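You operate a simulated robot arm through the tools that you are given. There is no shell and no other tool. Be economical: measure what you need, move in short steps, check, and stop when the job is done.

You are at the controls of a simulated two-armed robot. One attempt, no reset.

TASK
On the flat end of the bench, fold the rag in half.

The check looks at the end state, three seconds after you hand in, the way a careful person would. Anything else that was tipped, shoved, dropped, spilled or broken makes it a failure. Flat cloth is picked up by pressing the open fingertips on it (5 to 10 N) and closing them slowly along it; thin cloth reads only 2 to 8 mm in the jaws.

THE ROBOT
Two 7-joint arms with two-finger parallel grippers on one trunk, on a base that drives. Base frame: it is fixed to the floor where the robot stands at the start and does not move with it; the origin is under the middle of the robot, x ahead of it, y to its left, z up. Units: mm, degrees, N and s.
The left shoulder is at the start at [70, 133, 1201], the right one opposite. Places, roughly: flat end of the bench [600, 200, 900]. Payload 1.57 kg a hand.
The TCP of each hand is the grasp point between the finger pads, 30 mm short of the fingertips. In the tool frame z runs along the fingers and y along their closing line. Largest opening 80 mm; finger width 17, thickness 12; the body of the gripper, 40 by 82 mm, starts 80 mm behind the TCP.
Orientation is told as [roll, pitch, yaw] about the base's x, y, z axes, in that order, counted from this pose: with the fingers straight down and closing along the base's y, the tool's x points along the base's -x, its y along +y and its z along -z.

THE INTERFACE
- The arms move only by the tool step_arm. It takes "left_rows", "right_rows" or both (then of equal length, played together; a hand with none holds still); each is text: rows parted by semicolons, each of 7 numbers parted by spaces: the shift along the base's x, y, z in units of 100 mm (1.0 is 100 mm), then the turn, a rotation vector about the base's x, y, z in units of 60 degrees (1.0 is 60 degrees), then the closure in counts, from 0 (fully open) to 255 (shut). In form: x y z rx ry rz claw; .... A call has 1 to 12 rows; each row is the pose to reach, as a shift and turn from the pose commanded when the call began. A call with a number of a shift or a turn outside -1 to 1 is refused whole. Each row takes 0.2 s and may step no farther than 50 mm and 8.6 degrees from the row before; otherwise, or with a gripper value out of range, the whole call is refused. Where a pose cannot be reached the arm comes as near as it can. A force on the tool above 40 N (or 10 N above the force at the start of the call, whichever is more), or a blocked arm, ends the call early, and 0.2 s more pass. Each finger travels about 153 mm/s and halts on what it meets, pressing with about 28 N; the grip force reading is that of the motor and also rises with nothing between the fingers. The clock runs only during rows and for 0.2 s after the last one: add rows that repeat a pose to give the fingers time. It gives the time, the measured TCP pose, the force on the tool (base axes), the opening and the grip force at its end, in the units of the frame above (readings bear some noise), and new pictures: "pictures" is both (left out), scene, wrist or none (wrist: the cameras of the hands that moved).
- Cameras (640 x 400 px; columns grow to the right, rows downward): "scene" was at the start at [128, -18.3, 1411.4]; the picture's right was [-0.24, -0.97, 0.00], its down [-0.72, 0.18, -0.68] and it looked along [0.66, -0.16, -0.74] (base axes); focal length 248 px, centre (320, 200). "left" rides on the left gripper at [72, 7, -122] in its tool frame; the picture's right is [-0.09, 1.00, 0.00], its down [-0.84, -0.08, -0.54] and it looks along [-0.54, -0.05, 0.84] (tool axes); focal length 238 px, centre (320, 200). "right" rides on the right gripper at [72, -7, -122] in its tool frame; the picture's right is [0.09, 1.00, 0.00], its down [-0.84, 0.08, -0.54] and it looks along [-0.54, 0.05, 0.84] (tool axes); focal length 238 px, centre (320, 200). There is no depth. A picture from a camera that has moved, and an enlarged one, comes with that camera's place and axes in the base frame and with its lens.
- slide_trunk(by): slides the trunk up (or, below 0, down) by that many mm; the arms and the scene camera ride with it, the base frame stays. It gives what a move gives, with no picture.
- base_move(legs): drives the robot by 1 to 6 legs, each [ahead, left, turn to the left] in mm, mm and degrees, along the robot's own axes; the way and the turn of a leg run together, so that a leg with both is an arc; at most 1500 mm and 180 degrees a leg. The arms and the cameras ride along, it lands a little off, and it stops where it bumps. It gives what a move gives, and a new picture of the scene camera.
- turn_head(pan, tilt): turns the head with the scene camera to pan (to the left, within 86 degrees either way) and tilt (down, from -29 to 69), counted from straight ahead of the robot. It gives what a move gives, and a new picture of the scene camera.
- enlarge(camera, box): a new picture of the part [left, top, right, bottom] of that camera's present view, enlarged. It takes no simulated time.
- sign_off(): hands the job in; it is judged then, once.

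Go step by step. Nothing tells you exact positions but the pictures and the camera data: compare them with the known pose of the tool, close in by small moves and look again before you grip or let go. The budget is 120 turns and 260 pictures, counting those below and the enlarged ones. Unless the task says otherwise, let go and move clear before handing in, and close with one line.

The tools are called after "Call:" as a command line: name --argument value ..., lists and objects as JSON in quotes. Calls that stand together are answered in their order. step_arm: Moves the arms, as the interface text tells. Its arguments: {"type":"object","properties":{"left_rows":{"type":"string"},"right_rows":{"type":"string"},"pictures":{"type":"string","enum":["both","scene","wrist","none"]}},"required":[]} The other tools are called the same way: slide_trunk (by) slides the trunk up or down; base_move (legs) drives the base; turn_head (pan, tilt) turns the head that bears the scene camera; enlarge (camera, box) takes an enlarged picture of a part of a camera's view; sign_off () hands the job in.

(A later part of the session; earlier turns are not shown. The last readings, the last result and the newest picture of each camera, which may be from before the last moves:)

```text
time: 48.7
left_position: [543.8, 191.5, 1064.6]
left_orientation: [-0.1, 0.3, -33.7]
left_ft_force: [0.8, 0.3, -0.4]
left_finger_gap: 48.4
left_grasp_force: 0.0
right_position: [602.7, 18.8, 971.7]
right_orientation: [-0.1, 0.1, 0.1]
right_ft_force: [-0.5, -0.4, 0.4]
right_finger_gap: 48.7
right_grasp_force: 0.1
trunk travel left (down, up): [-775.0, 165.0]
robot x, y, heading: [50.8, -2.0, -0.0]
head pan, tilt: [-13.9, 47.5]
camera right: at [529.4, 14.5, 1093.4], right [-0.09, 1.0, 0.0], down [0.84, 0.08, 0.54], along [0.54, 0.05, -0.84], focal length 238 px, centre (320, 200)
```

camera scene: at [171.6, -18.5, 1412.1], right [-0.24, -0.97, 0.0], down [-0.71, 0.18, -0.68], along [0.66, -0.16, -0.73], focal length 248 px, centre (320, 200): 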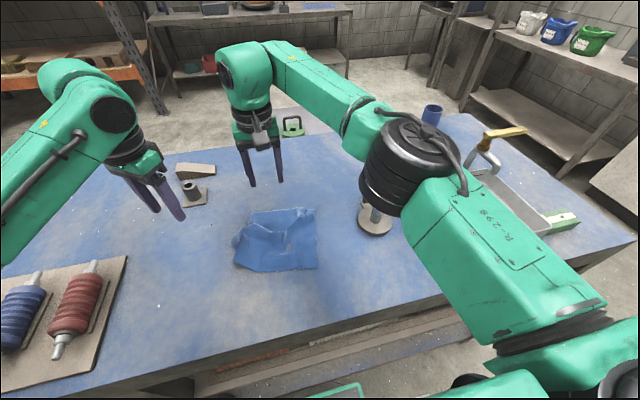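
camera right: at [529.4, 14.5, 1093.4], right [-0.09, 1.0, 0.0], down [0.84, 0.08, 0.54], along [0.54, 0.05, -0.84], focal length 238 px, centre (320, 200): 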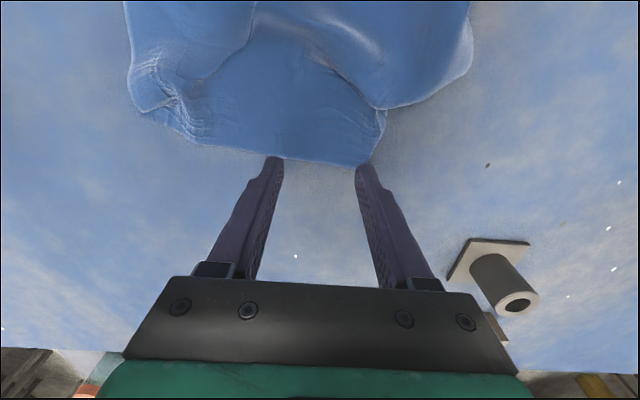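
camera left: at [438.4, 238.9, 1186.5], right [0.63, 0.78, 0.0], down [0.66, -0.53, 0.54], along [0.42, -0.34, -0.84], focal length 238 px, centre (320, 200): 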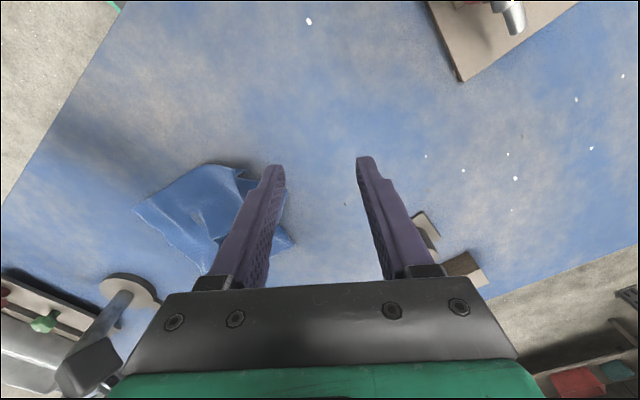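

The edge is at x≈604, so I shift back 11 mm and lower to contact.

Call:
step_arm --right_rows "-0.11 -0.01 -0.05 0 0 0 100;-0.11 -0.01 -0.12 0 0 0 100;-0.11 -0.01 -0.17 0 0 0 100;-0.11 -0.01 -0.19 0 0 0 100;-0.11 -0.01 -0.19 0 0 0 100" --pictures "none"

```text
time: 49.9
left_position: [543.0, 191.3, 1067.2]
left_orientation: [-0.1, 0.1, -33.6]
left_ft_force: [-0.4, 0.5, 0.6]
left_finger_gap: 48.8
left_grasp_force: 0.0
right_position: [591.2, 20.4, 951.0]
right_orientation: [0.1, 0.1, -0.1]
right_ft_force: [2.4, 0.1, 11.3]
right_finger_gap: 48.5
right_grasp_force: 0.1
trunk travel left (down, up): [-775.0, 165.0]
robot x, y, heading: [46.8, -2.2, -0.3]
head pan, tilt: [-13.9, 47.5]
```

Call:
step_arm --right_rows "0 0 -0.005 0 0 0 114;0 0 -0.005 0 0 0 128;0 0 -0.005 0 0 0 142;0 0 -0.005 0 0 0 156;0 0 -0.005 0 0 0 170;0 0 -0.005 0 0 0 184;0 0 -0.005 0 0 0 198;0 0 -0.005 0 0 0 212;0 0 -0.005 0 0 0 226;0 0 -0.005 0 0 0 240;0 0 -0.005 0 0 0 255;0 0 -0.005 0 0 0 255" --pictures "wrist"

```text
time: 52.5
left_position: [540.6, 191.6, 1066.6]
left_orientation: [0.1, 0.0, -33.6]
left_ft_force: [-0.2, 0.0, -0.3]
left_finger_gap: 48.7
left_grasp_force: 0.0
right_position: [589.9, 20.2, 952.5]
right_orientation: [0.0, 0.0, -0.1]
right_ft_force: [-0.5, 2.0, 19.9]
right_finger_gap: 2.5
right_grasp_force: 24.5
trunk travel left (down, up): [-775.0, 165.0]
robot x, y, heading: [47.7, 3.4, 0.2]
head pan, tilt: [-13.9, 47.5]
camera right: at [516.3, 15.1, 1074.9], right [-0.09, 1.0, 0.0], down [0.84, 0.08, 0.54], along [0.54, 0.05, -0.84], focal length 238 px, centre (320, 200)
```

right: 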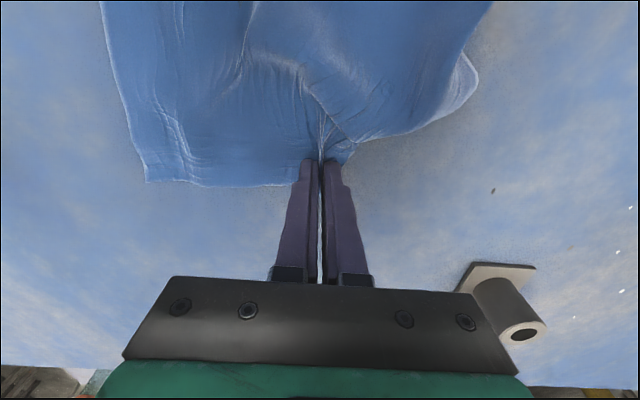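

The right hand has the edge near A. Now I bring the left hand toward D and look.

Call:
step_arm --left_rows "-0.25 -0.15 0 0 0 -0.1 100;-0.5 -0.4 0 0 0 -0.19 100;-0.72 -0.75 -0.1 0 0 -0.19 100;-0.72 -0.95 -0.3 0 0 -0.19 100"

```text
time: 53.5
left_position: [468.5, 95.4, 1037.6]
left_orientation: [0.0, 0.2, -45.1]
left_ft_force: [0.7, -0.2, 0.3]
left_finger_gap: 48.4
left_grasp_force: 0.1
right_position: [590.1, 20.4, 952.2]
right_orientation: [0.0, 0.0, 0.0]
right_ft_force: [0.1, 2.2, 20.4]
right_finger_gap: 2.8
right_grasp_force: 24.2
trunk travel left (down, up): [-775.0, 165.0]
robot x, y, heading: [54.2, 1.5, -0.1]
head pan, tilt: [-13.9, 47.5]
camera scene: at [174.4, -18.0, 1411.8], right [-0.24, -0.97, 0.0], down [-0.71, 0.18, -0.68], along [0.66, -0.16, -0.73], focal length 248 px, centre (320, 200)
camera left: at [423.7, 151.2, 1159.2], right [0.77, 0.64, 0.0], down [0.54, -0.65, 0.54], along [0.35, -0.42, -0.84], focal length 238 px, centre (320, 200)
```

scene: 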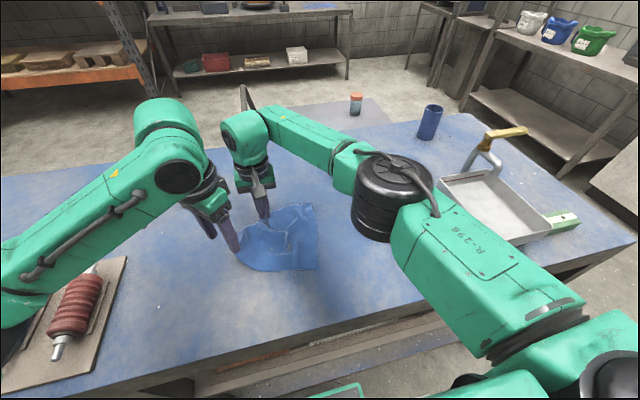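
left: 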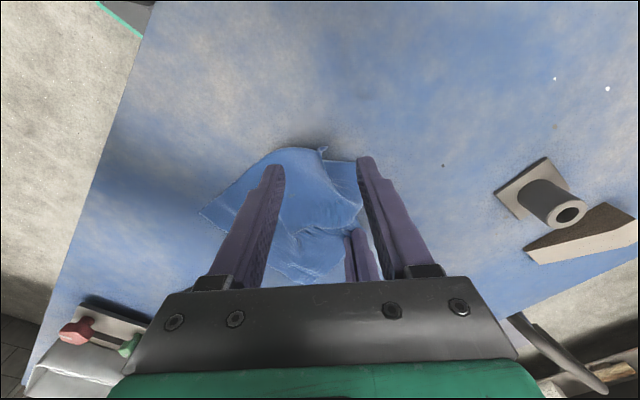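

Call:
enlarge --camera "left" --box '[160, 110, 448, 290]'

Call:
enlarge --camera "scene" --box '[200, 190, 360, 290]'

```text
2.22 times, centred on (304, 200) of left
camera zoom: at [423.7, 151.2, 1159.2], right [0.77, 0.64, 0.0], down [0.54, -0.65, 0.54], along [0.35, -0.42, -0.84], focal length 530 px, centre (356, 200)
```

zoom: 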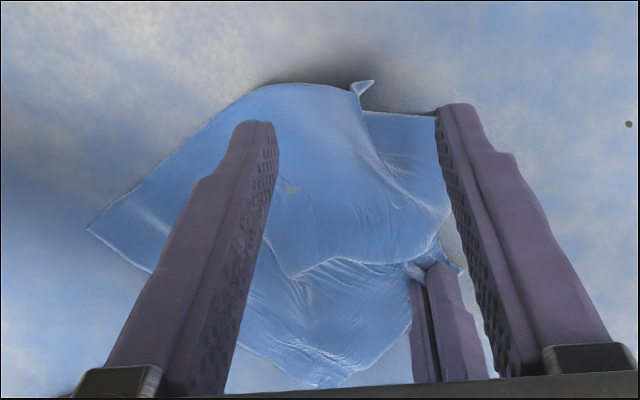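

```text
4.00 times, centred on (280, 240) of scene
camera zoom: at [174.4, -18.0, 1411.8], right [-0.24, -0.97, 0.0], down [-0.71, 0.18, -0.68], along [0.66, -0.16, -0.73], focal length 992 px, centre (480, 40)
```

zoom: 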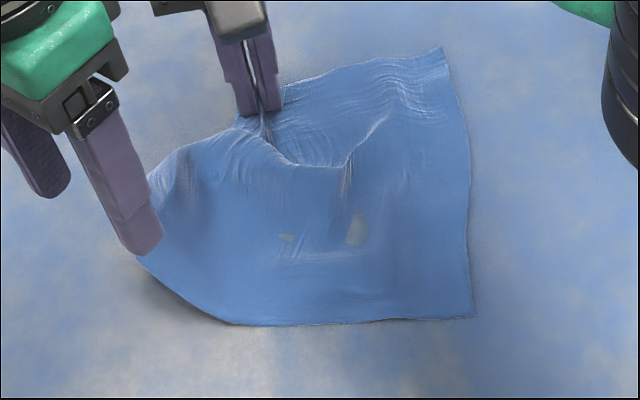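

D is at about (483,85). To keep clear of the right hand's camera, I turn the right hand 20° and ease it forward, then bring the left hand above the near edge by D.

Call:
step_arm --right_rows "0.05 0 0.05 0 0 0.11 255;0.1 0 0.08 0 0 0.22 255;0.13 0 0.08 0 0 0.33 255;0.13 0 0.08 0 0 0.33 255" --left_rows "0 0 0 0 0 0 100;-0.02 -0.1 0 0 0 0 100;-0.05 -0.3 -0.2 0 0 0 100;-0.065 -0.5 -0.55 0 0 0 100"

```text
time: 54.5
left_position: [466.7, 42.6, 978.0]
left_orientation: [-0.1, 0.3, -45.1]
left_ft_force: [0.5, -0.7, -0.5]
left_finger_gap: 48.8
left_grasp_force: 0.1
right_position: [604.2, 17.9, 958.2]
right_orientation: [-0.1, 0.1, 19.7]
right_ft_force: [0.1, -1.0, 0.3]
right_finger_gap: 2.6
right_grasp_force: 23.6
trunk travel left (down, up): [-775.0, 165.0]
robot x, y, heading: [48.7, -0.8, 0.1]
head pan, tilt: [-13.9, 47.5]
camera scene: at [179.5, -19.5, 1411.3], right [-0.24, -0.97, 0.0], down [-0.72, 0.18, -0.68], along [0.66, -0.16, -0.74], focal length 248 px, centre (320, 200)
camera right: at [537.4, -11.2, 1080.6], right [-0.42, 0.91, 0.0], down [0.76, 0.36, 0.54], along [0.49, 0.23, -0.84], focal length 238 px, centre (320, 200)
camera left: at [420.9, 99.2, 1100.7], right [0.77, 0.64, 0.0], down [0.54, -0.65, 0.54], along [0.34, -0.41, -0.84], focal length 238 px, centre (320, 200)
```

scene: 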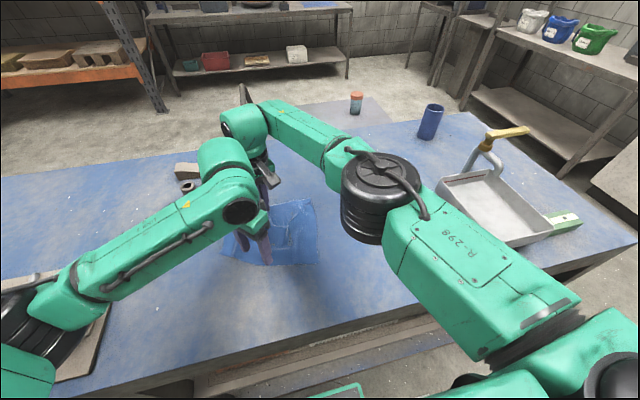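
right: 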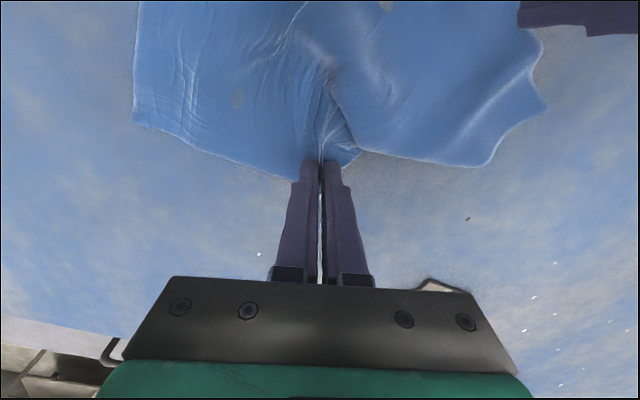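
left: 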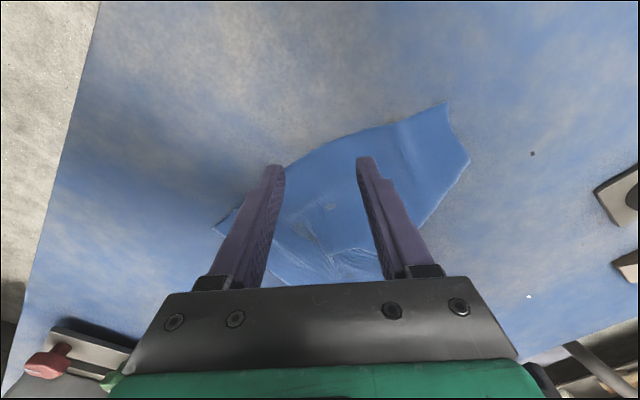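

Part of the pleat opened by itself and D has moved to about (511,132). I re-aim the left hand to the near edge beside it.

Call:
step_arm --left_rows "0.1 0.12 0.05 0 0 0.1 100;0.22 0.28 0.05 0 0 0.2 100;0.33 0.43 0.05 0 0 0.28 100;0.33 0.43 -0.1 0 0 0.28 100" --pictures "wrist"

```text
time: 55.5
left_position: [499.6, 90.5, 968.5]
left_orientation: [0.0, 0.1, -28.3]
left_ft_force: [-0.2, 0.2, -1.0]
left_finger_gap: 48.4
left_grasp_force: 0.0
right_position: [604.5, 18.9, 958.4]
right_orientation: [0.0, 0.0, 19.7]
right_ft_force: [0.4, -0.6, 0.2]
right_finger_gap: 2.6
right_grasp_force: 24.3
trunk travel left (down, up): [-775.0, 165.0]
robot x, y, heading: [51.6, -2.9, -0.1]
head pan, tilt: [-13.9, 47.5]
camera left: at [439.0, 130.5, 1090.9], right [0.55, 0.83, 0.0], down [0.7, -0.46, 0.54], along [0.45, -0.3, -0.84], focal length 238 px, centre (320, 200)
```

left: 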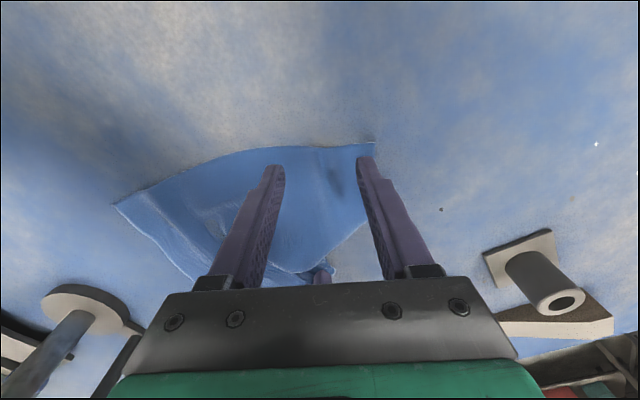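

Call:
step_arm --left_rows "-0.02 -0.05 -0.07 0 0 0 100;-0.02 -0.05 -0.13 0 0 0 100;-0.02 -0.05 -0.165 0 0 0 100;-0.02 -0.05 -0.175 0 0 0 100;-0.02 -0.05 -0.175 0 0 0 100" --pictures "none"

```text
time: 56.7
left_position: [496.5, 85.4, 952.5]
left_orientation: [0.0, 0.2, -28.1]
left_ft_force: [-1.0, 0.4, 0.5]
left_finger_gap: 48.6
left_grasp_force: 0.1
right_position: [602.7, 19.7, 958.0]
right_orientation: [0.0, 0.0, 19.6]
right_ft_force: [-0.7, 0.0, 0.0]
right_finger_gap: 2.5
right_grasp_force: 23.9
trunk travel left (down, up): [-775.0, 165.0]
robot x, y, heading: [52.6, -2.1, -0.3]
head pan, tilt: [-13.9, 47.5]
```

Call:
step_arm --left_rows "0 0 -0.015 0 0 0 100;0 0 -0.025 0 0 0 114;0 0 -0.025 0 0 0 128;0 0 -0.025 0 0 0 142;0 0 -0.025 0 0 0 156;0 0 -0.025 0 0 0 170;0 0 -0.025 0 0 0 184;0 0 -0.025 0 0 0 198;0 0 -0.025 0 0 0 212;0 0 -0.025 0 0 0 228;0 0 -0.025 0 0 0 255;0 0 -0.025 0 0 0 255" --pictures "wrist"

```text
time: 59.3
left_position: [494.7, 85.0, 951.5]
left_orientation: [0.0, -0.1, -28.1]
left_ft_force: [1.4, 4.7, 21.8]
left_finger_gap: 2.7
left_grasp_force: 23.9
right_position: [601.5, 18.6, 959.5]
right_orientation: [-0.1, 0.0, 19.7]
right_ft_force: [1.0, -0.4, 0.1]
right_finger_gap: 2.5
right_grasp_force: 24.1
trunk travel left (down, up): [-775.0, 165.0]
robot x, y, heading: [48.9, -4.7, 0.3]
head pan, tilt: [-13.9, 47.5]
camera left: at [434.3, 125.6, 1073.5], right [0.55, 0.83, 0.0], down [0.7, -0.46, 0.54], along [0.45, -0.3, -0.84], focal length 238 px, centre (320, 200)
```

left: 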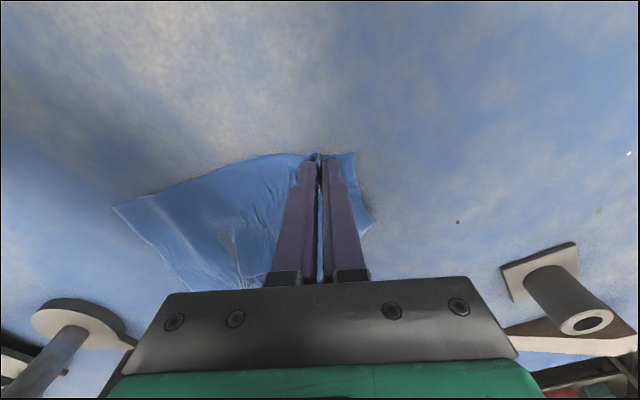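

Both hands hold. I lift slightly, pull D toward the robot until taut to open the pleat, then lower.

Call:
step_arm --left_rows "-0.03 -0.02 0.2 0 0 0.06 255;-0.1 -0.05 0.4 0 0 0.12 255;-0.2 -0.08 0.5 0 0 0.18 255;-0.3 -0.12 0.5 0 0 0.24 255;-0.42 -0.16 0.5 0 0 0.3 255;-0.53 -0.2 0.5 0 0 0.36 255;-0.62 -0.24 0.5 0 0 0.42 255;-0.68 -0.26 0.5 0 0 0.46 255" --right_rows "0 0 0.15 0 0 0 255;0 0 0.3 0 0 0 255;0 0 0.4 0 0 0 255;0 0 0.4 0 0 -0.05 255;0 0 0.4 0 0 -0.1 255;0 0 0.4 0 0 -0.15 255;0 0 0.4 0 0 -0.2 255;0 0 0.4 0 0 -0.25 255"

Call:
enlarge --camera "scene" --box '[190, 180, 350, 280]'

```text
time: 61.1
left_position: [429.7, 58.9, 1000.5]
left_orientation: [0.0, 0.1, -0.6]
left_ft_force: [2.9, -0.2, 0.1]
left_finger_gap: 2.5
left_grasp_force: 24.1
right_position: [604.1, 18.9, 999.0]
right_orientation: [0.1, 0.3, 4.7]
right_ft_force: [-4.2, 0.9, -0.2]
right_finger_gap: 2.5
right_grasp_force: 23.6
trunk travel left (down, up): [-775.0, 165.0]
robot x, y, heading: [50.2, 3.5, -0.3]
head pan, tilt: [-13.9, 47.5]
camera scene: at [178.1, -18.4, 1411.4], right [-0.24, -0.97, 0.0], down [-0.72, 0.18, -0.68], along [0.66, -0.16, -0.74], focal length 248 px, centre (320, 200)
camera right: at [532.1, 8.0, 1121.0], right [-0.17, 0.98, 0.0], down [0.83, 0.15, 0.54], along [0.53, 0.09, -0.84], focal length 238 px, centre (320, 200)
camera left: at [356.9, 66.4, 1122.7], right [0.1, 0.99, 0.0], down [0.84, -0.09, 0.54], along [0.54, -0.06, -0.84], focal length 238 px, centre (320, 200)
```

scene: 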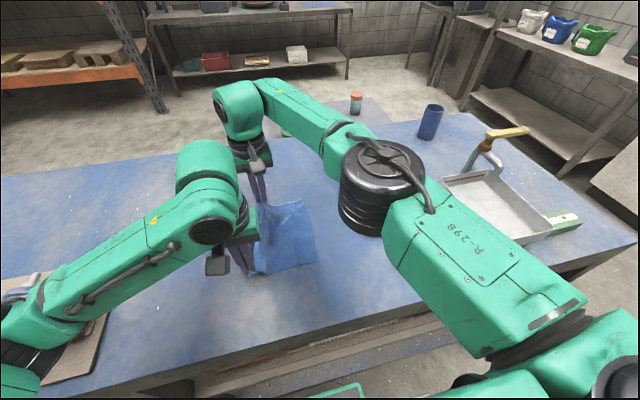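
right: 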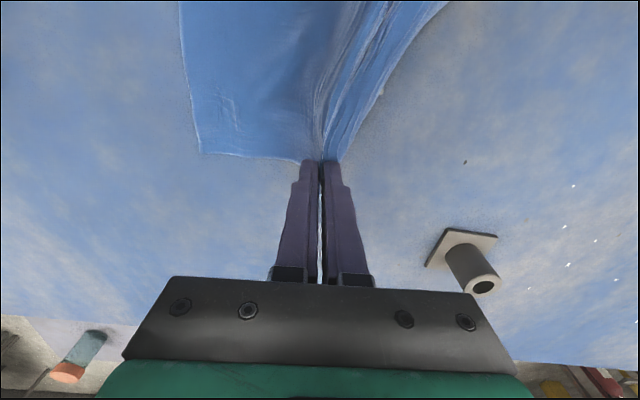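
left: 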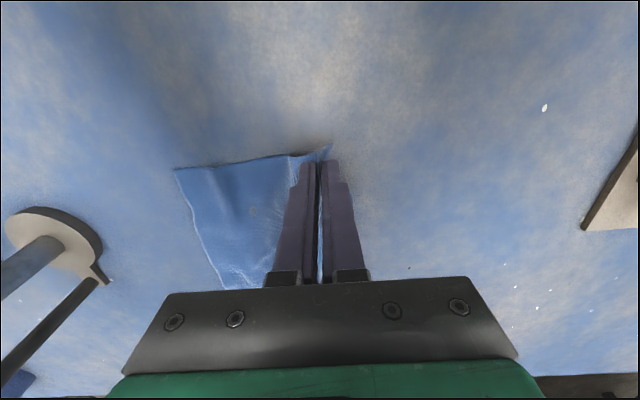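

```text
4.00 times, centred on (270, 230) of scene
camera zoom: at [178.1, -18.4, 1411.4], right [-0.24, -0.97, 0.0], down [-0.72, 0.18, -0.68], along [0.66, -0.16, -0.74], focal length 992 px, centre (520, 80)
```

zoom: 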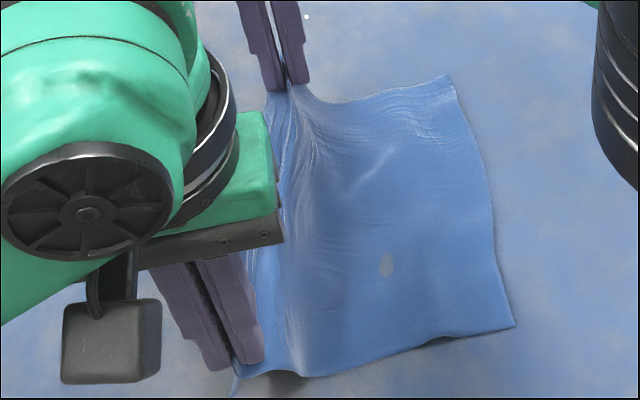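

The pleat is opened. I lower both hands with the cloth taut, shifting slightly left, and release.

Call:
step_arm --left_rows "-0.02 0.05 -0.15 0 0 0 255;-0.03 0.1 -0.3 0 0 0 255;-0.03 0.15 -0.45 0 0 0 255;-0.03 0.15 -0.48 0 0 0 255;-0.03 0.15 -0.48 0 0 0 200;-0.03 0.15 -0.48 0 0 0 150;-0.03 0.15 -0.48 0 0 0 110;-0.03 0.15 -0.35 0 0 0 100;-0.03 0.15 0 0 0 0 100;-0.03 0.5 0.3 0 0 0 100;-0.03 1.0 0.4 0 0 0 100" --right_rows "0 0.05 -0.15 0 0 0 255;0 0.1 -0.3 0 0 0 255;0 0.1 -0.42 0 0 0 255;0 0.1 -0.46 0 0 0 255;0 0.1 -0.46 0 0 0 200;0 0.1 -0.46 0 0 0 150;0 0.1 -0.46 0 0 0 110;0 0.1 -0.35 0 0 0 100;0 0.1 0 0 0 0 100;0 -0.3 0.3 0 0 0 100;-0.3 -0.6 0.5 0 0 0 100"

Call:
enlarge --camera "scene" --box '[190, 180, 350, 280]'

```text
refused: row 11 steps farther than a row can; nothing moved
```

```text
4.00 times, centred on (270, 230) of scene
camera zoom: at [178.1, -18.4, 1411.4], right [-0.24, -0.97, 0.0], down [-0.72, 0.18, -0.68], along [0.66, -0.16, -0.74], focal length 992 px, centre (520, 80)
```

zoom: 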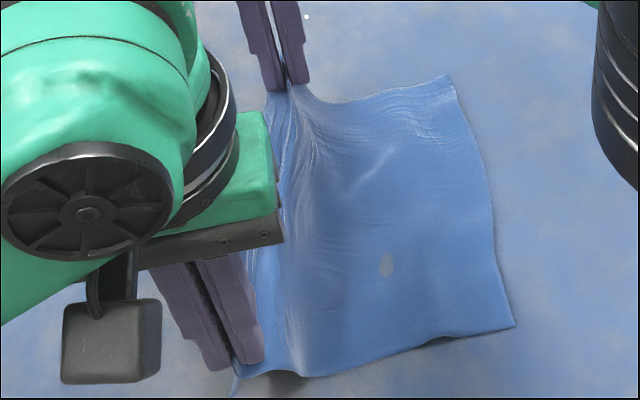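

Call:
step_arm --left_rows "-0.02 0.05 -0.15 0 0 0 255;-0.03 0.1 -0.3 0 0 0 255;-0.03 0.15 -0.45 0 0 0 255;-0.03 0.15 -0.48 0 0 0 255;-0.03 0.15 -0.48 0 0 0 200;-0.03 0.15 -0.48 0 0 0 150;-0.03 0.15 -0.48 0 0 0 110;-0.03 0.15 -0.35 0 0 0 100;-0.03 0.15 0 0 0 0 100;-0.03 0.5 0.3 0 0 0 100;-0.03 0.9 0.4 0 0 0 100;-0.03 1.0 0.4 0 0 0 100" --right_rows "0 0.05 -0.15 0 0 0 255;0 0.1 -0.3 0 0 0 255;0 0.1 -0.42 0 0 0 255;0 0.1 -0.46 0 0 0 255;0 0.1 -0.46 0 0 0 200;0 0.1 -0.46 0 0 0 150;0 0.1 -0.46 0 0 0 110;0 0.1 -0.35 0 0 0 100;0 0.1 0 0 0 0 100;0 -0.2 0.3 0 0 0 100;-0.1 -0.6 0.4 0 0 0 100;-0.3 -0.9 0.5 0 0 0 100"

Call:
enlarge --camera "scene" --box '[190, 180, 350, 280]'

```text
time: 63.7
left_position: [424.4, 155.0, 1042.1]
left_orientation: [0.1, 0.1, -0.6]
left_ft_force: [0.7, -1.2, 0.5]
left_finger_gap: 48.6
left_grasp_force: 0.1
right_position: [571.8, -72.9, 1048.7]
right_orientation: [0.0, 0.1, 4.7]
right_ft_force: [0.5, 0.5, 0.7]
right_finger_gap: 48.7
right_grasp_force: 0.0
trunk travel left (down, up): [-775.0, 165.0]
robot x, y, heading: [51.3, 1.1, -0.3]
head pan, tilt: [-13.9, 47.5]
camera scene: at [176.8, -20.4, 1411.5], right [-0.24, -0.97, 0.0], down [-0.71, 0.18, -0.68], along [0.66, -0.16, -0.74], focal length 248 px, centre (320, 200)
camera right: at [500.2, -84.5, 1172.0], right [-0.17, 0.98, 0.0], down [0.83, 0.15, 0.54], along [0.53, 0.1, -0.84], focal length 238 px, centre (320, 200)
camera left: at [353.1, 163.5, 1164.7], right [0.1, 0.99, 0.0], down [0.84, -0.09, 0.54], along [0.54, -0.06, -0.84], focal length 238 px, centre (320, 200)
```

scene: 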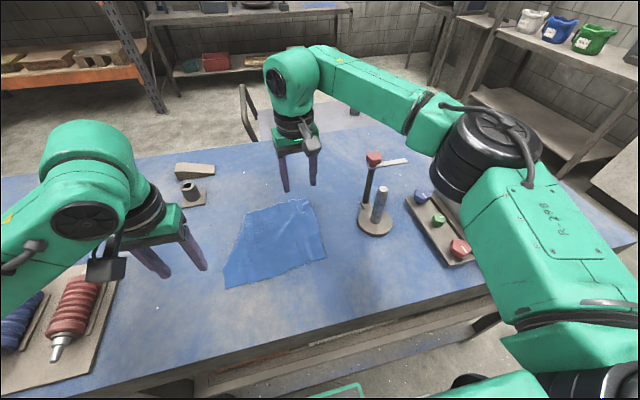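
right: 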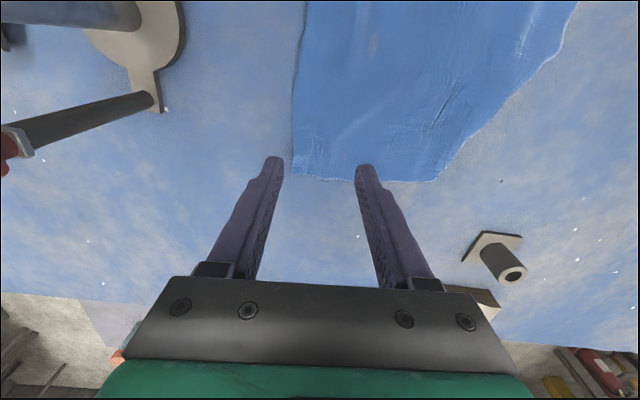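
left: 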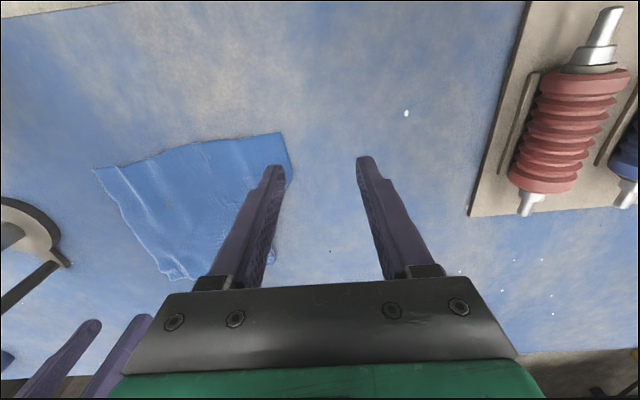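

```text
4.00 times, centred on (270, 230) of scene
camera zoom: at [176.8, -20.4, 1411.5], right [-0.24, -0.97, 0.0], down [-0.71, 0.18, -0.68], along [0.66, -0.16, -0.74], focal length 992 px, centre (520, 80)
```

zoom: 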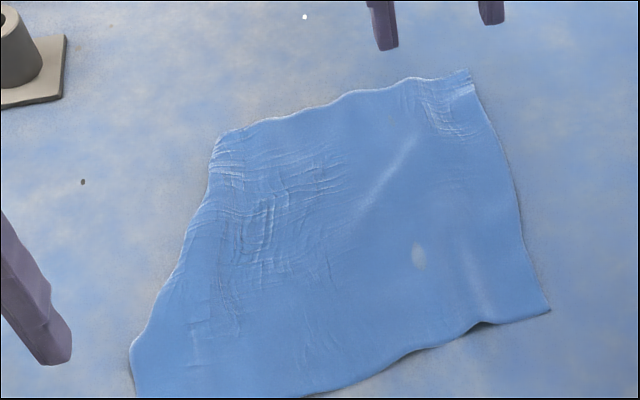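

The rag is nearly flat now, with only A pulled in: A(610,74), B(628,−94), C(442,−100), D(423,117). The left hand will grip the far edge near A and stretch it to the left.

Call:
step_arm --left_rows "0.3 -0.1 0 0 0 0.03 100;0.6 -0.25 0 0 0 0.06 100;0.9 -0.45 -0.05 0 0 0.1 100;1.0 -0.7 -0.1 0 0 0.1 100" --right_rows "-0.1 -0.2 0 0 0 0 100;-0.2 -0.4 0 0 0 0 100;-0.2 -0.5 0 0 0 0 100;-0.2 -0.5 0 0 0 0 100" --pictures "none"

Call:
step_arm --left_rows "0.3 -0.2 -0.1 0 0 0 100;0.6 -0.4 -0.3 0 0 0 100;0.8 -0.5 -0.6 0 0 0 100" --pictures "wrist"

```text
time: 64.7
left_position: [526.9, 86.0, 1031.2]
left_orientation: [0.1, 0.2, 5.3]
left_ft_force: [0.0, 0.2, -0.1]
left_finger_gap: 48.6
left_grasp_force: 0.0
right_position: [554.2, -121.7, 1047.9]
right_orientation: [0.1, 0.2, 4.9]
right_ft_force: [-0.4, -0.7, -0.2]
right_finger_gap: 48.6
right_grasp_force: 0.0
trunk travel left (down, up): [-775.0, 165.0]
robot x, y, heading: [48.8, 0.6, 0.3]
head pan, tilt: [-13.9, 47.5]
```

```text
time: 65.5
left_position: [605.6, 36.8, 971.4]
left_orientation: [0.0, 0.1, 5.3]
left_ft_force: [0.2, 0.8, -0.1]
left_finger_gap: 48.6
left_grasp_force: 0.0
right_position: [554.7, -121.4, 1048.4]
right_orientation: [0.0, 0.2, 4.9]
right_ft_force: [0.2, 0.0, -0.6]
right_finger_gap: 48.5
right_grasp_force: 0.1
trunk travel left (down, up): [-775.0, 165.0]
robot x, y, heading: [51.1, 0.2, 0.0]
head pan, tilt: [-13.9, 47.5]
camera left: at [534.6, 37.5, 1092.5], right [0.0, 1.0, 0.0], down [0.84, 0.0, 0.54], along [0.54, 0.0, -0.84], focal length 238 px, centre (320, 200)
```

left: 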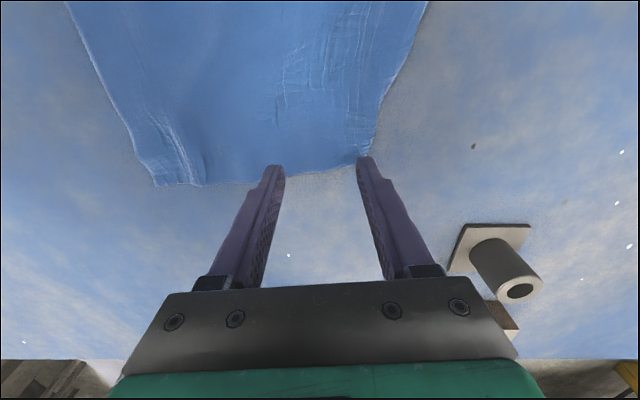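

Call:
step_arm --left_rows "-0.02 -0.05 -0.08 0 0 0 100;-0.02 -0.05 -0.16 0 0 0 100;-0.02 -0.05 -0.19 0 0 0 100;-0.02 -0.05 -0.20 0 0 0 100;-0.02 -0.05 -0.20 0 0 0 100" --pictures "none"

```text
time: 66.7
left_position: [602.7, 32.9, 951.9]
left_orientation: [0.0, 0.0, 5.2]
left_ft_force: [3.7, 0.4, 10.8]
left_finger_gap: 48.1
left_grasp_force: 0.0
right_position: [552.8, -122.0, 1050.7]
right_orientation: [0.0, 0.0, 4.7]
right_ft_force: [0.8, -0.3, -0.3]
right_finger_gap: 48.5
right_grasp_force: 0.1
trunk travel left (down, up): [-775.0, 165.0]
robot x, y, heading: [51.4, 1.8, -0.2]
head pan, tilt: [-13.9, 47.5]
```

Contact is about 11 N. I press 0.5 mm more, close slowly, then stretch A to the left.

Call:
step_arm --left_rows "0 0 -0.005 0 0 0 114;0 0 -0.005 0 0 0 128;0 0 -0.005 0 0 0 142;0 0 -0.005 0 0 0 156;0 0 -0.005 0 0 0 170;0 0 -0.005 0 0 0 184;0 0 -0.005 0 0 0 198;0 0 -0.005 0 0 0 212;0 0 -0.005 0 0 0 226;0 0 -0.005 0 0 0 240;0 0 -0.005 0 0 0 255;0 0 -0.005 0 0 0 255" --pictures "none"

Call:
step_arm --left_rows "0 0.05 0.05 0 0 0 255;0 0.2 0.1 0 0 0 255;0 0.35 0.1 0 0 0 255;0 0.45 0.1 0 0 0 255;0 0.5 0.08 0 0 0 255;0 0.5 0.05 0 0 0 255"

Call:
enlarge --camera "scene" --box '[190, 180, 350, 280]'

```text
time: 69.3
left_position: [601.9, 33.4, 951.7]
left_orientation: [-0.1, 0.0, 5.4]
left_ft_force: [0.8, 2.9, 20.7]
left_finger_gap: 2.5
left_grasp_force: 24.3
right_position: [551.0, -120.4, 1050.1]
right_orientation: [-0.1, 0.0, 4.6]
right_ft_force: [-0.5, -0.2, 0.3]
right_finger_gap: 48.7
right_grasp_force: 0.1
trunk travel left (down, up): [-775.0, 165.0]
robot x, y, heading: [47.4, -0.5, -0.1]
head pan, tilt: [-13.9, 47.5]
```

```text
time: 70.7
left_position: [603.7, 83.8, 953.9]
left_orientation: [0.0, 0.2, 5.3]
left_ft_force: [-0.4, -0.2, 0.7]
left_finger_gap: 2.3
left_grasp_force: 23.9
right_position: [554.0, -120.9, 1047.0]
right_orientation: [0.1, 0.2, 4.7]
right_ft_force: [0.0, 0.0, -0.9]
right_finger_gap: 48.6
right_grasp_force: 0.1
trunk travel left (down, up): [-775.0, 165.0]
robot x, y, heading: [48.3, 2.6, 0.0]
head pan, tilt: [-13.9, 47.5]
camera scene: at [178.2, -18.7, 1411.4], right [-0.24, -0.97, 0.0], down [-0.72, 0.18, -0.68], along [0.66, -0.16, -0.74], focal length 248 px, centre (320, 200)
camera left: at [532.5, 83.9, 1076.7], right [0.0, 1.0, 0.0], down [0.84, 0.0, 0.54], along [0.54, 0.0, -0.84], focal length 238 px, centre (320, 200)
```

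scene: 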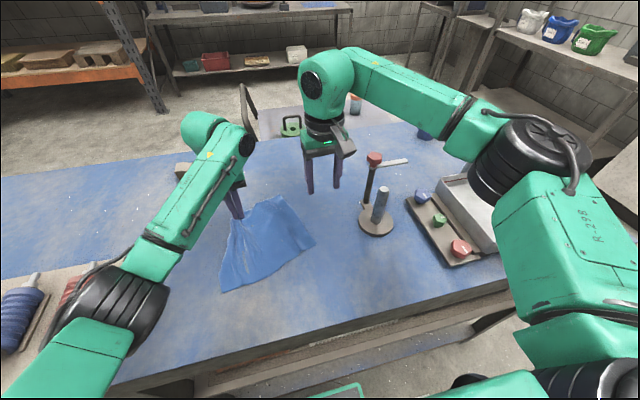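
left: 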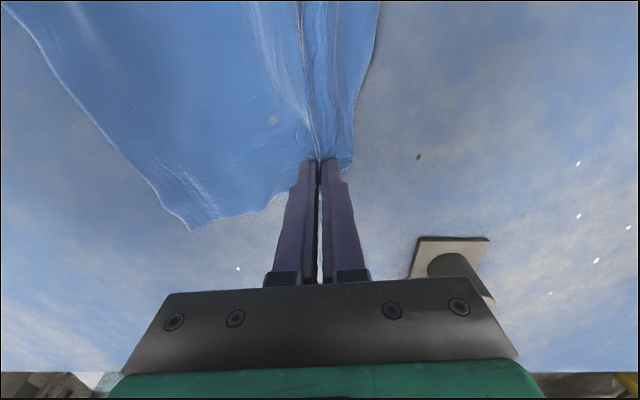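

```text
4.00 times, centred on (270, 230) of scene
camera zoom: at [178.2, -18.7, 1411.4], right [-0.24, -0.97, 0.0], down [-0.72, 0.18, -0.68], along [0.66, -0.16, -0.74], focal length 992 px, centre (520, 80)
```

zoom: 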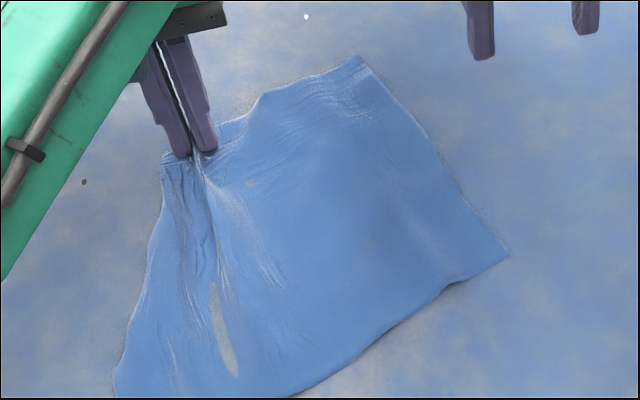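

The rag swivelled and B went out to about (665,−25). With the left hand holding A, I'll press the right fingertips on the cloth near B and slide it back and to the right.

Call:
step_arm --right_rows "0.15 0.22 -0.1 0 0 0.08 100;0.3 0.44 -0.2 0 0 0.16 100;0.45 0.66 -0.4 0 0 0.24 100;0.58 0.84 -0.65 0 0 0.3 100;0.6 0.86 -0.8 0 0 0.3 100" --pictures "wrist"

```text
time: 71.9
left_position: [603.3, 82.5, 955.5]
left_orientation: [0.0, 0.2, 5.5]
left_ft_force: [0.0, -0.4, -0.4]
left_finger_gap: 2.5
left_grasp_force: 23.6
right_position: [606.2, -41.0, 991.5]
right_orientation: [0.1, 0.0, 21.5]
right_ft_force: [0.1, -1.2, -0.3]
right_finger_gap: 48.5
right_grasp_force: 0.0
right hand out of reach, approached as far as the arm can: row 4, 5
trunk travel left (down, up): [-775.0, 165.0]
robot x, y, heading: [48.7, 0.1, -0.2]
head pan, tilt: [-13.9, 47.5]
camera right: at [540.4, -73.1, 1114.1], right [-0.45, 0.89, 0.0], down [0.75, 0.38, 0.54], along [0.48, 0.24, -0.84], focal length 238 px, centre (320, 200)
```

right: 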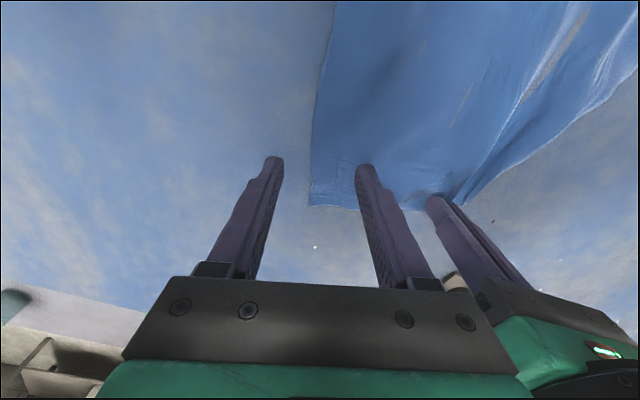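

Call:
step_arm --right_rows "-0.08 0.12 0 0 0 0 150;-0.16 0.26 0 0 0 0 190;-0.16 0.26 -0.15 0 0 0 190;-0.16 0.26 -0.3 0 0 0 190;-0.16 0.26 -0.38 0 0 0 190;-0.16 0.26 -0.4 0 0 0 190" --pictures "none"

```text
time: 73.3
left_position: [605.1, 84.3, 954.6]
left_orientation: [0.1, 0.2, 5.5]
left_ft_force: [0.5, 0.0, -0.1]
left_finger_gap: 2.6
left_grasp_force: 23.9
right_position: [590.1, -18.7, 952.8]
right_orientation: [0.1, 0.2, 22.6]
right_ft_force: [-0.1, 0.6, 1.0]
right_finger_gap: 20.4
right_grasp_force: 0.1
trunk travel left (down, up): [-775.0, 165.0]
robot x, y, heading: [50.8, 0.9, -0.2]
head pan, tilt: [-13.9, 47.5]
```

Call:
step_arm --right_rows "0 0 -0.025 0 0 0 190;0 0 -0.03 0 0 0 190;-0.08 -0.1 -0.03 0 0 0 190;-0.16 -0.2 -0.03 0 0 0 190;-0.24 -0.3 -0.03 0 0 0 190;-0.32 -0.4 -0.03 0 0 0 190;-0.4 -0.5 -0.03 0 0 0 190;-0.45 -0.6 -0.03 0 0 0 190"

Call:
enlarge --camera "scene" --box '[190, 180, 350, 280]'

```text
time: 75.1
left_position: [601.1, 81.8, 956.0]
left_orientation: [-0.1, 0.2, 5.3]
left_ft_force: [-3.2, -12.7, -0.7]
left_finger_gap: 3.0
left_grasp_force: 24.4
right_position: [543.6, -76.9, 950.8]
right_orientation: [0.0, -0.1, 22.8]
right_ft_force: [6.2, 13.5, 23.6]
right_finger_gap: 16.4
right_grasp_force: 0.0
trunk travel left (down, up): [-775.0, 165.0]
robot x, y, heading: [48.0, 0.8, -0.3]
head pan, tilt: [-13.9, 47.5]
camera scene: at [174.7, -18.2, 1411.8], right [-0.24, -0.97, 0.0], down [-0.71, 0.18, -0.68], along [0.66, -0.16, -0.74], focal length 248 px, centre (320, 200)
camera right: at [477.7, -109.1, 1073.9], right [-0.47, 0.88, 0.0], down [0.74, 0.39, 0.54], along [0.48, 0.26, -0.84], focal length 238 px, centre (320, 200)
```

scene: 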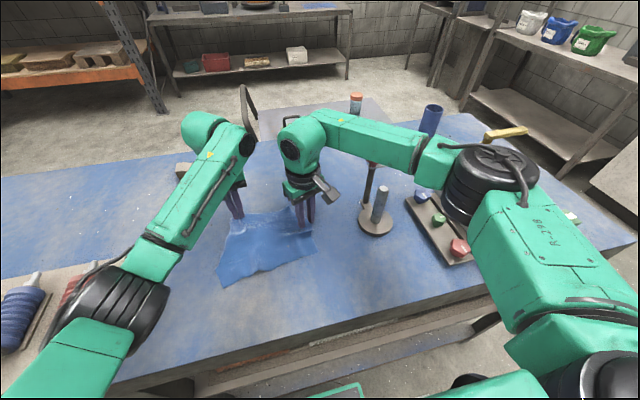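
right: 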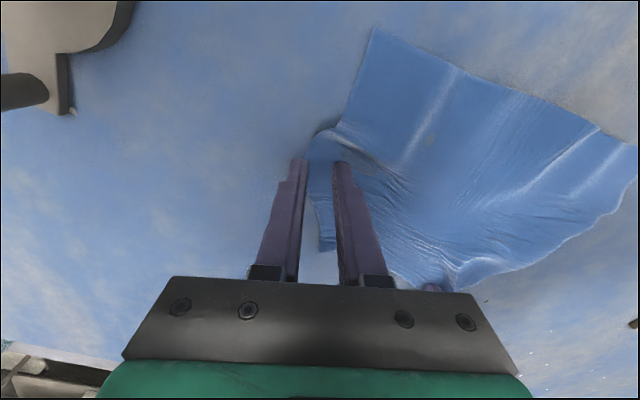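

```text
4.00 times, centred on (270, 230) of scene
camera zoom: at [174.7, -18.2, 1411.8], right [-0.24, -0.97, 0.0], down [-0.71, 0.18, -0.68], along [0.66, -0.16, -0.74], focal length 992 px, centre (520, 80)
```

zoom: 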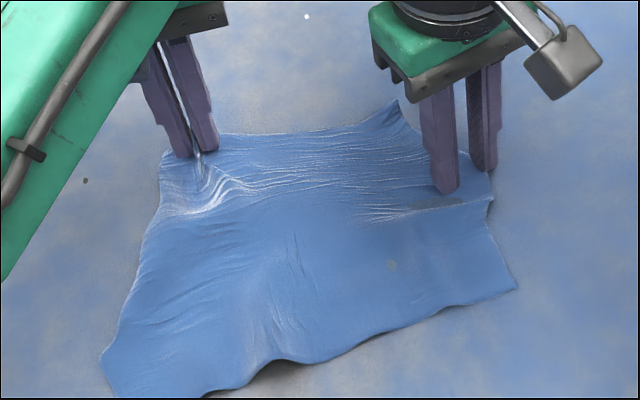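

Dragging works very well. B itself still lags at (610,−36), so I lift, place the fingers near B, and drag that corner to the right too.

Call:
step_arm --right_rows "0 0 0.2 0 0 0 190;0 0 0.3 0 0 0 190;0.2 0.2 0.3 0 0 0 190;0.4 0.42 0.25 0 0 0 190;0.47 0.52 0.15 0 0 0 190;0.47 0.52 0.06 0 0 0 190" --pictures "wrist"

```text
time: 76.5
left_position: [604.1, 82.3, 953.5]
left_orientation: [0.0, 0.1, 5.5]
left_ft_force: [0.8, 0.5, -0.2]
left_finger_gap: 2.5
left_grasp_force: 24.3
right_position: [595.9, -26.1, 953.5]
right_orientation: [0.1, 0.2, 22.7]
right_ft_force: [0.3, -0.5, -0.1]
right_finger_gap: 20.3
right_grasp_force: 0.0
trunk travel left (down, up): [-775.0, 165.0]
robot x, y, heading: [50.9, -1.3, -0.1]
head pan, tilt: [-13.9, 47.5]
camera right: at [530.1, -57.2, 1076.6], right [-0.47, 0.88, 0.0], down [0.74, 0.4, 0.54], along [0.48, 0.25, -0.84], focal length 238 px, centre (320, 200)
```

right: 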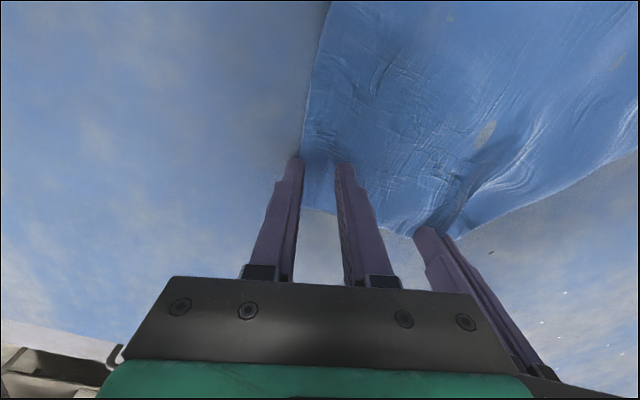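

Call:
step_arm --right_rows "0 0.06 0 0 0 0 190;0 0.07 -0.03 0 0 0 190;0 0.07 -0.04 0 0 0 190;-0.04 -0.08 -0.04 0 0 0 190;-0.08 -0.23 -0.04 0 0 0 190;-0.12 -0.38 -0.04 0 0 0 190;-0.16 -0.53 -0.04 0 0 0 190;-0.2 -0.65 -0.04 0 0 0 190;-0.22 -0.75 -0.04 0 0 0 190"

Call:
enlarge --camera "scene" --box '[190, 180, 350, 280]'

```text
time: 78.5
left_position: [603.3, 82.3, 954.2]
left_orientation: [0.0, 0.2, 5.4]
left_ft_force: [0.4, 0.0, -0.6]
left_finger_gap: 2.4
left_grasp_force: 23.7
right_position: [570.0, -101.2, 952.0]
right_orientation: [0.1, 0.3, 22.6]
right_ft_force: [0.6, -0.6, 0.6]
right_finger_gap: 20.3
right_grasp_force: 0.0
trunk travel left (down, up): [-775.0, 165.0]
robot x, y, heading: [47.0, -1.1, 0.1]
head pan, tilt: [-13.9, 47.5]
camera scene: at [178.1, -19.0, 1411.4], right [-0.24, -0.97, 0.0], down [-0.72, 0.18, -0.68], along [0.66, -0.16, -0.74], focal length 248 px, centre (320, 200)
camera right: at [506.0, -134.3, 1074.4], right [-0.47, 0.88, 0.0], down [0.74, 0.4, 0.54], along [0.48, 0.25, -0.84], focal length 238 px, centre (320, 200)
```

scene: 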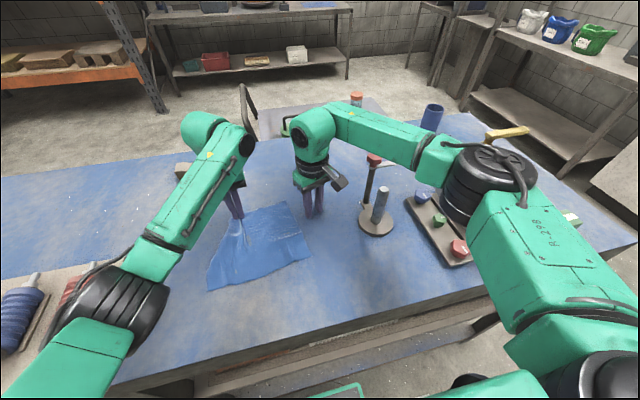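
right: 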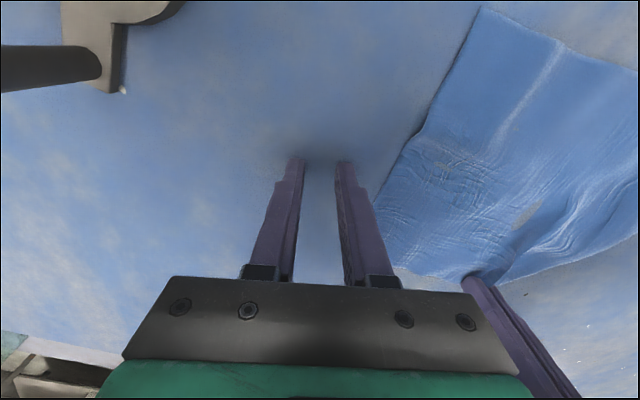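

```text
4.00 times, centred on (270, 230) of scene
camera zoom: at [178.1, -19.0, 1411.4], right [-0.24, -0.97, 0.0], down [-0.72, 0.18, -0.68], along [0.66, -0.16, -0.74], focal length 992 px, centre (520, 80)
```

zoom: 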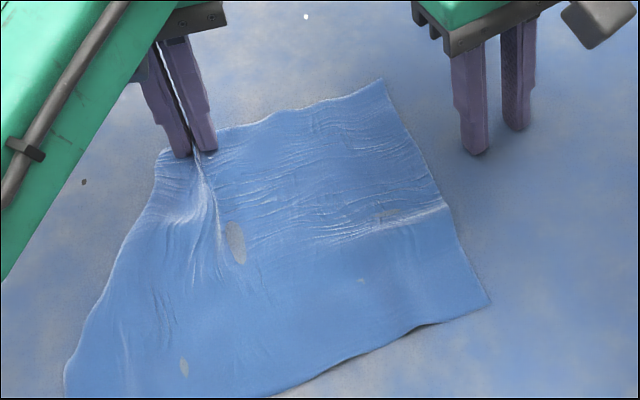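

The fingers slipped off that time, as there was no contact force. B is at (638,−36), so I repeat with the fingers properly on the cloth and firmer.

Call:
step_arm --right_rows "0.05 0.1 0.15 0 0 0 190;0.15 0.4 0.2 0 0 0 190;0.25 0.7 0.2 0 0 0 190;0.27 0.88 0.1 0 0 0 190;0.27 0.88 0.02 0 0 0 190;0.27 0.88 0.0 0 0 0 190;0.27 0.88 -0.02 0 0 0 190" --pictures "wrist"

```text
time: 80.1
left_position: [603.3, 83.9, 955.6]
left_orientation: [-0.1, 0.1, 5.4]
left_ft_force: [-0.3, -0.5, -0.9]
left_finger_gap: 2.6
left_grasp_force: 24.6
right_position: [598.0, -12.8, 951.3]
right_orientation: [0.0, 0.0, 22.7]
right_ft_force: [3.4, -0.1, 14.4]
right_finger_gap: 20.9
right_grasp_force: 0.8
trunk travel left (down, up): [-775.0, 165.0]
robot x, y, heading: [51.5, 2.5, 0.1]
head pan, tilt: [-13.9, 47.5]
camera right: at [532.3, -45.7, 1074.1], right [-0.47, 0.88, 0.0], down [0.74, 0.39, 0.54], along [0.48, 0.25, -0.84], focal length 238 px, centre (320, 200)
```

right: 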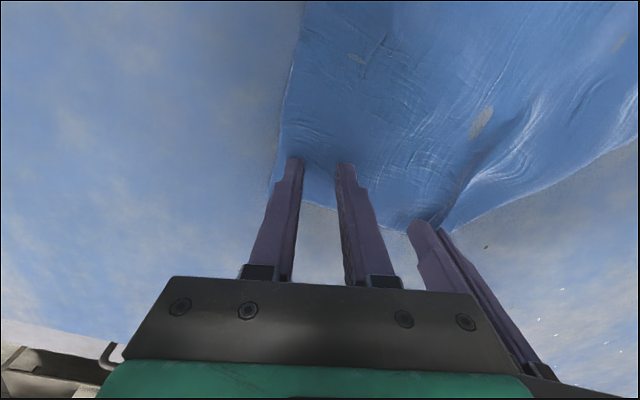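

Call:
step_arm --right_rows "-0.02 -0.05 -0.01 0 0 0 190;-0.07 -0.15 -0.01 0 0 0 190;-0.12 -0.25 -0.01 0 0 0 190;-0.17 -0.35 -0.01 0 0 0 190;-0.22 -0.45 -0.01 0 0 0 190;-0.27 -0.55 -0.01 0 0 0 190;-0.32 -0.65 -0.01 0 0 0 190;-0.35 -0.72 -0.01 0 0 0 190"

Call:
enlarge --camera "scene" --box '[190, 180, 350, 280]'

```text
time: 81.9
left_position: [601.7, 83.3, 956.7]
left_orientation: [-0.1, 0.1, 5.3]
left_ft_force: [-4.6, -17.3, -0.9]
left_finger_gap: 3.2
left_grasp_force: 24.4
right_position: [560.9, -82.5, 951.4]
right_orientation: [0.1, -0.3, 22.7]
right_ft_force: [6.0, 17.3, 25.0]
right_finger_gap: 31.8
right_grasp_force: 6.2
trunk travel left (down, up): [-775.0, 165.0]
robot x, y, heading: [50.2, -0.6, 0.0]
head pan, tilt: [-13.9, 47.5]
camera scene: at [174.6, -17.7, 1411.8], right [-0.24, -0.97, 0.0], down [-0.71, 0.18, -0.68], along [0.66, -0.16, -0.74], focal length 248 px, centre (320, 200)
camera right: at [495.6, -115.6, 1073.7], right [-0.47, 0.88, 0.0], down [0.74, 0.39, 0.54], along [0.48, 0.26, -0.84], focal length 238 px, centre (320, 200)
```

scene: 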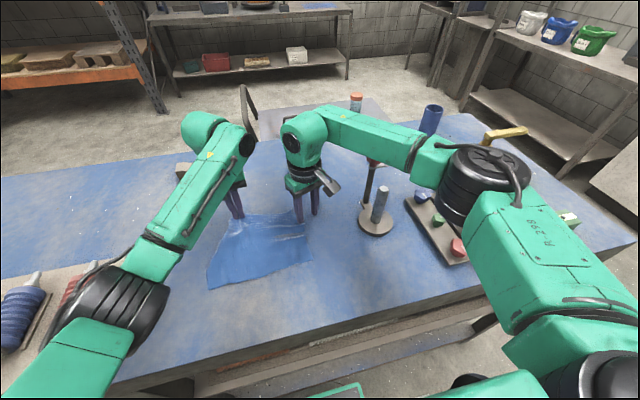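
right: 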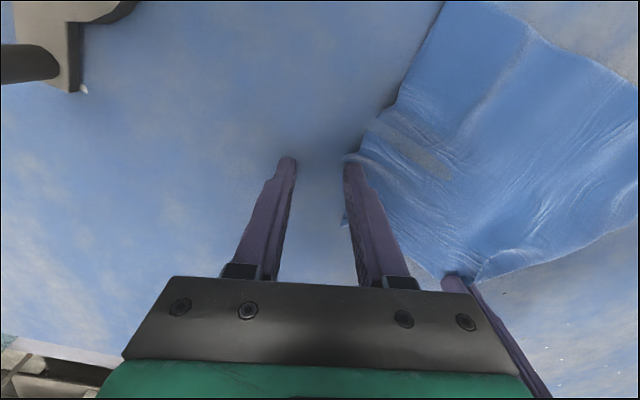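

```text
4.00 times, centred on (270, 230) of scene
camera zoom: at [174.6, -17.7, 1411.8], right [-0.24, -0.97, 0.0], down [-0.71, 0.18, -0.68], along [0.66, -0.16, -0.74], focal length 992 px, centre (520, 80)
```

zoom: 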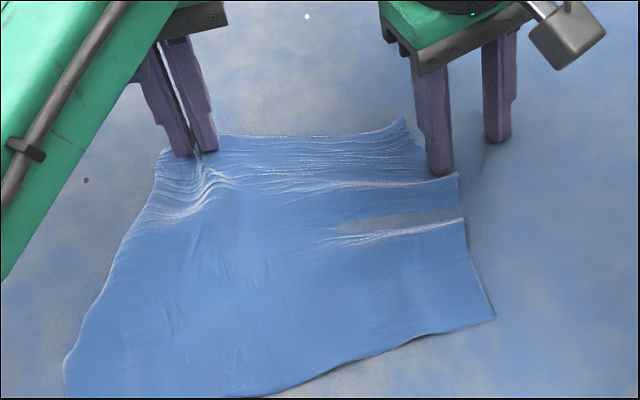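

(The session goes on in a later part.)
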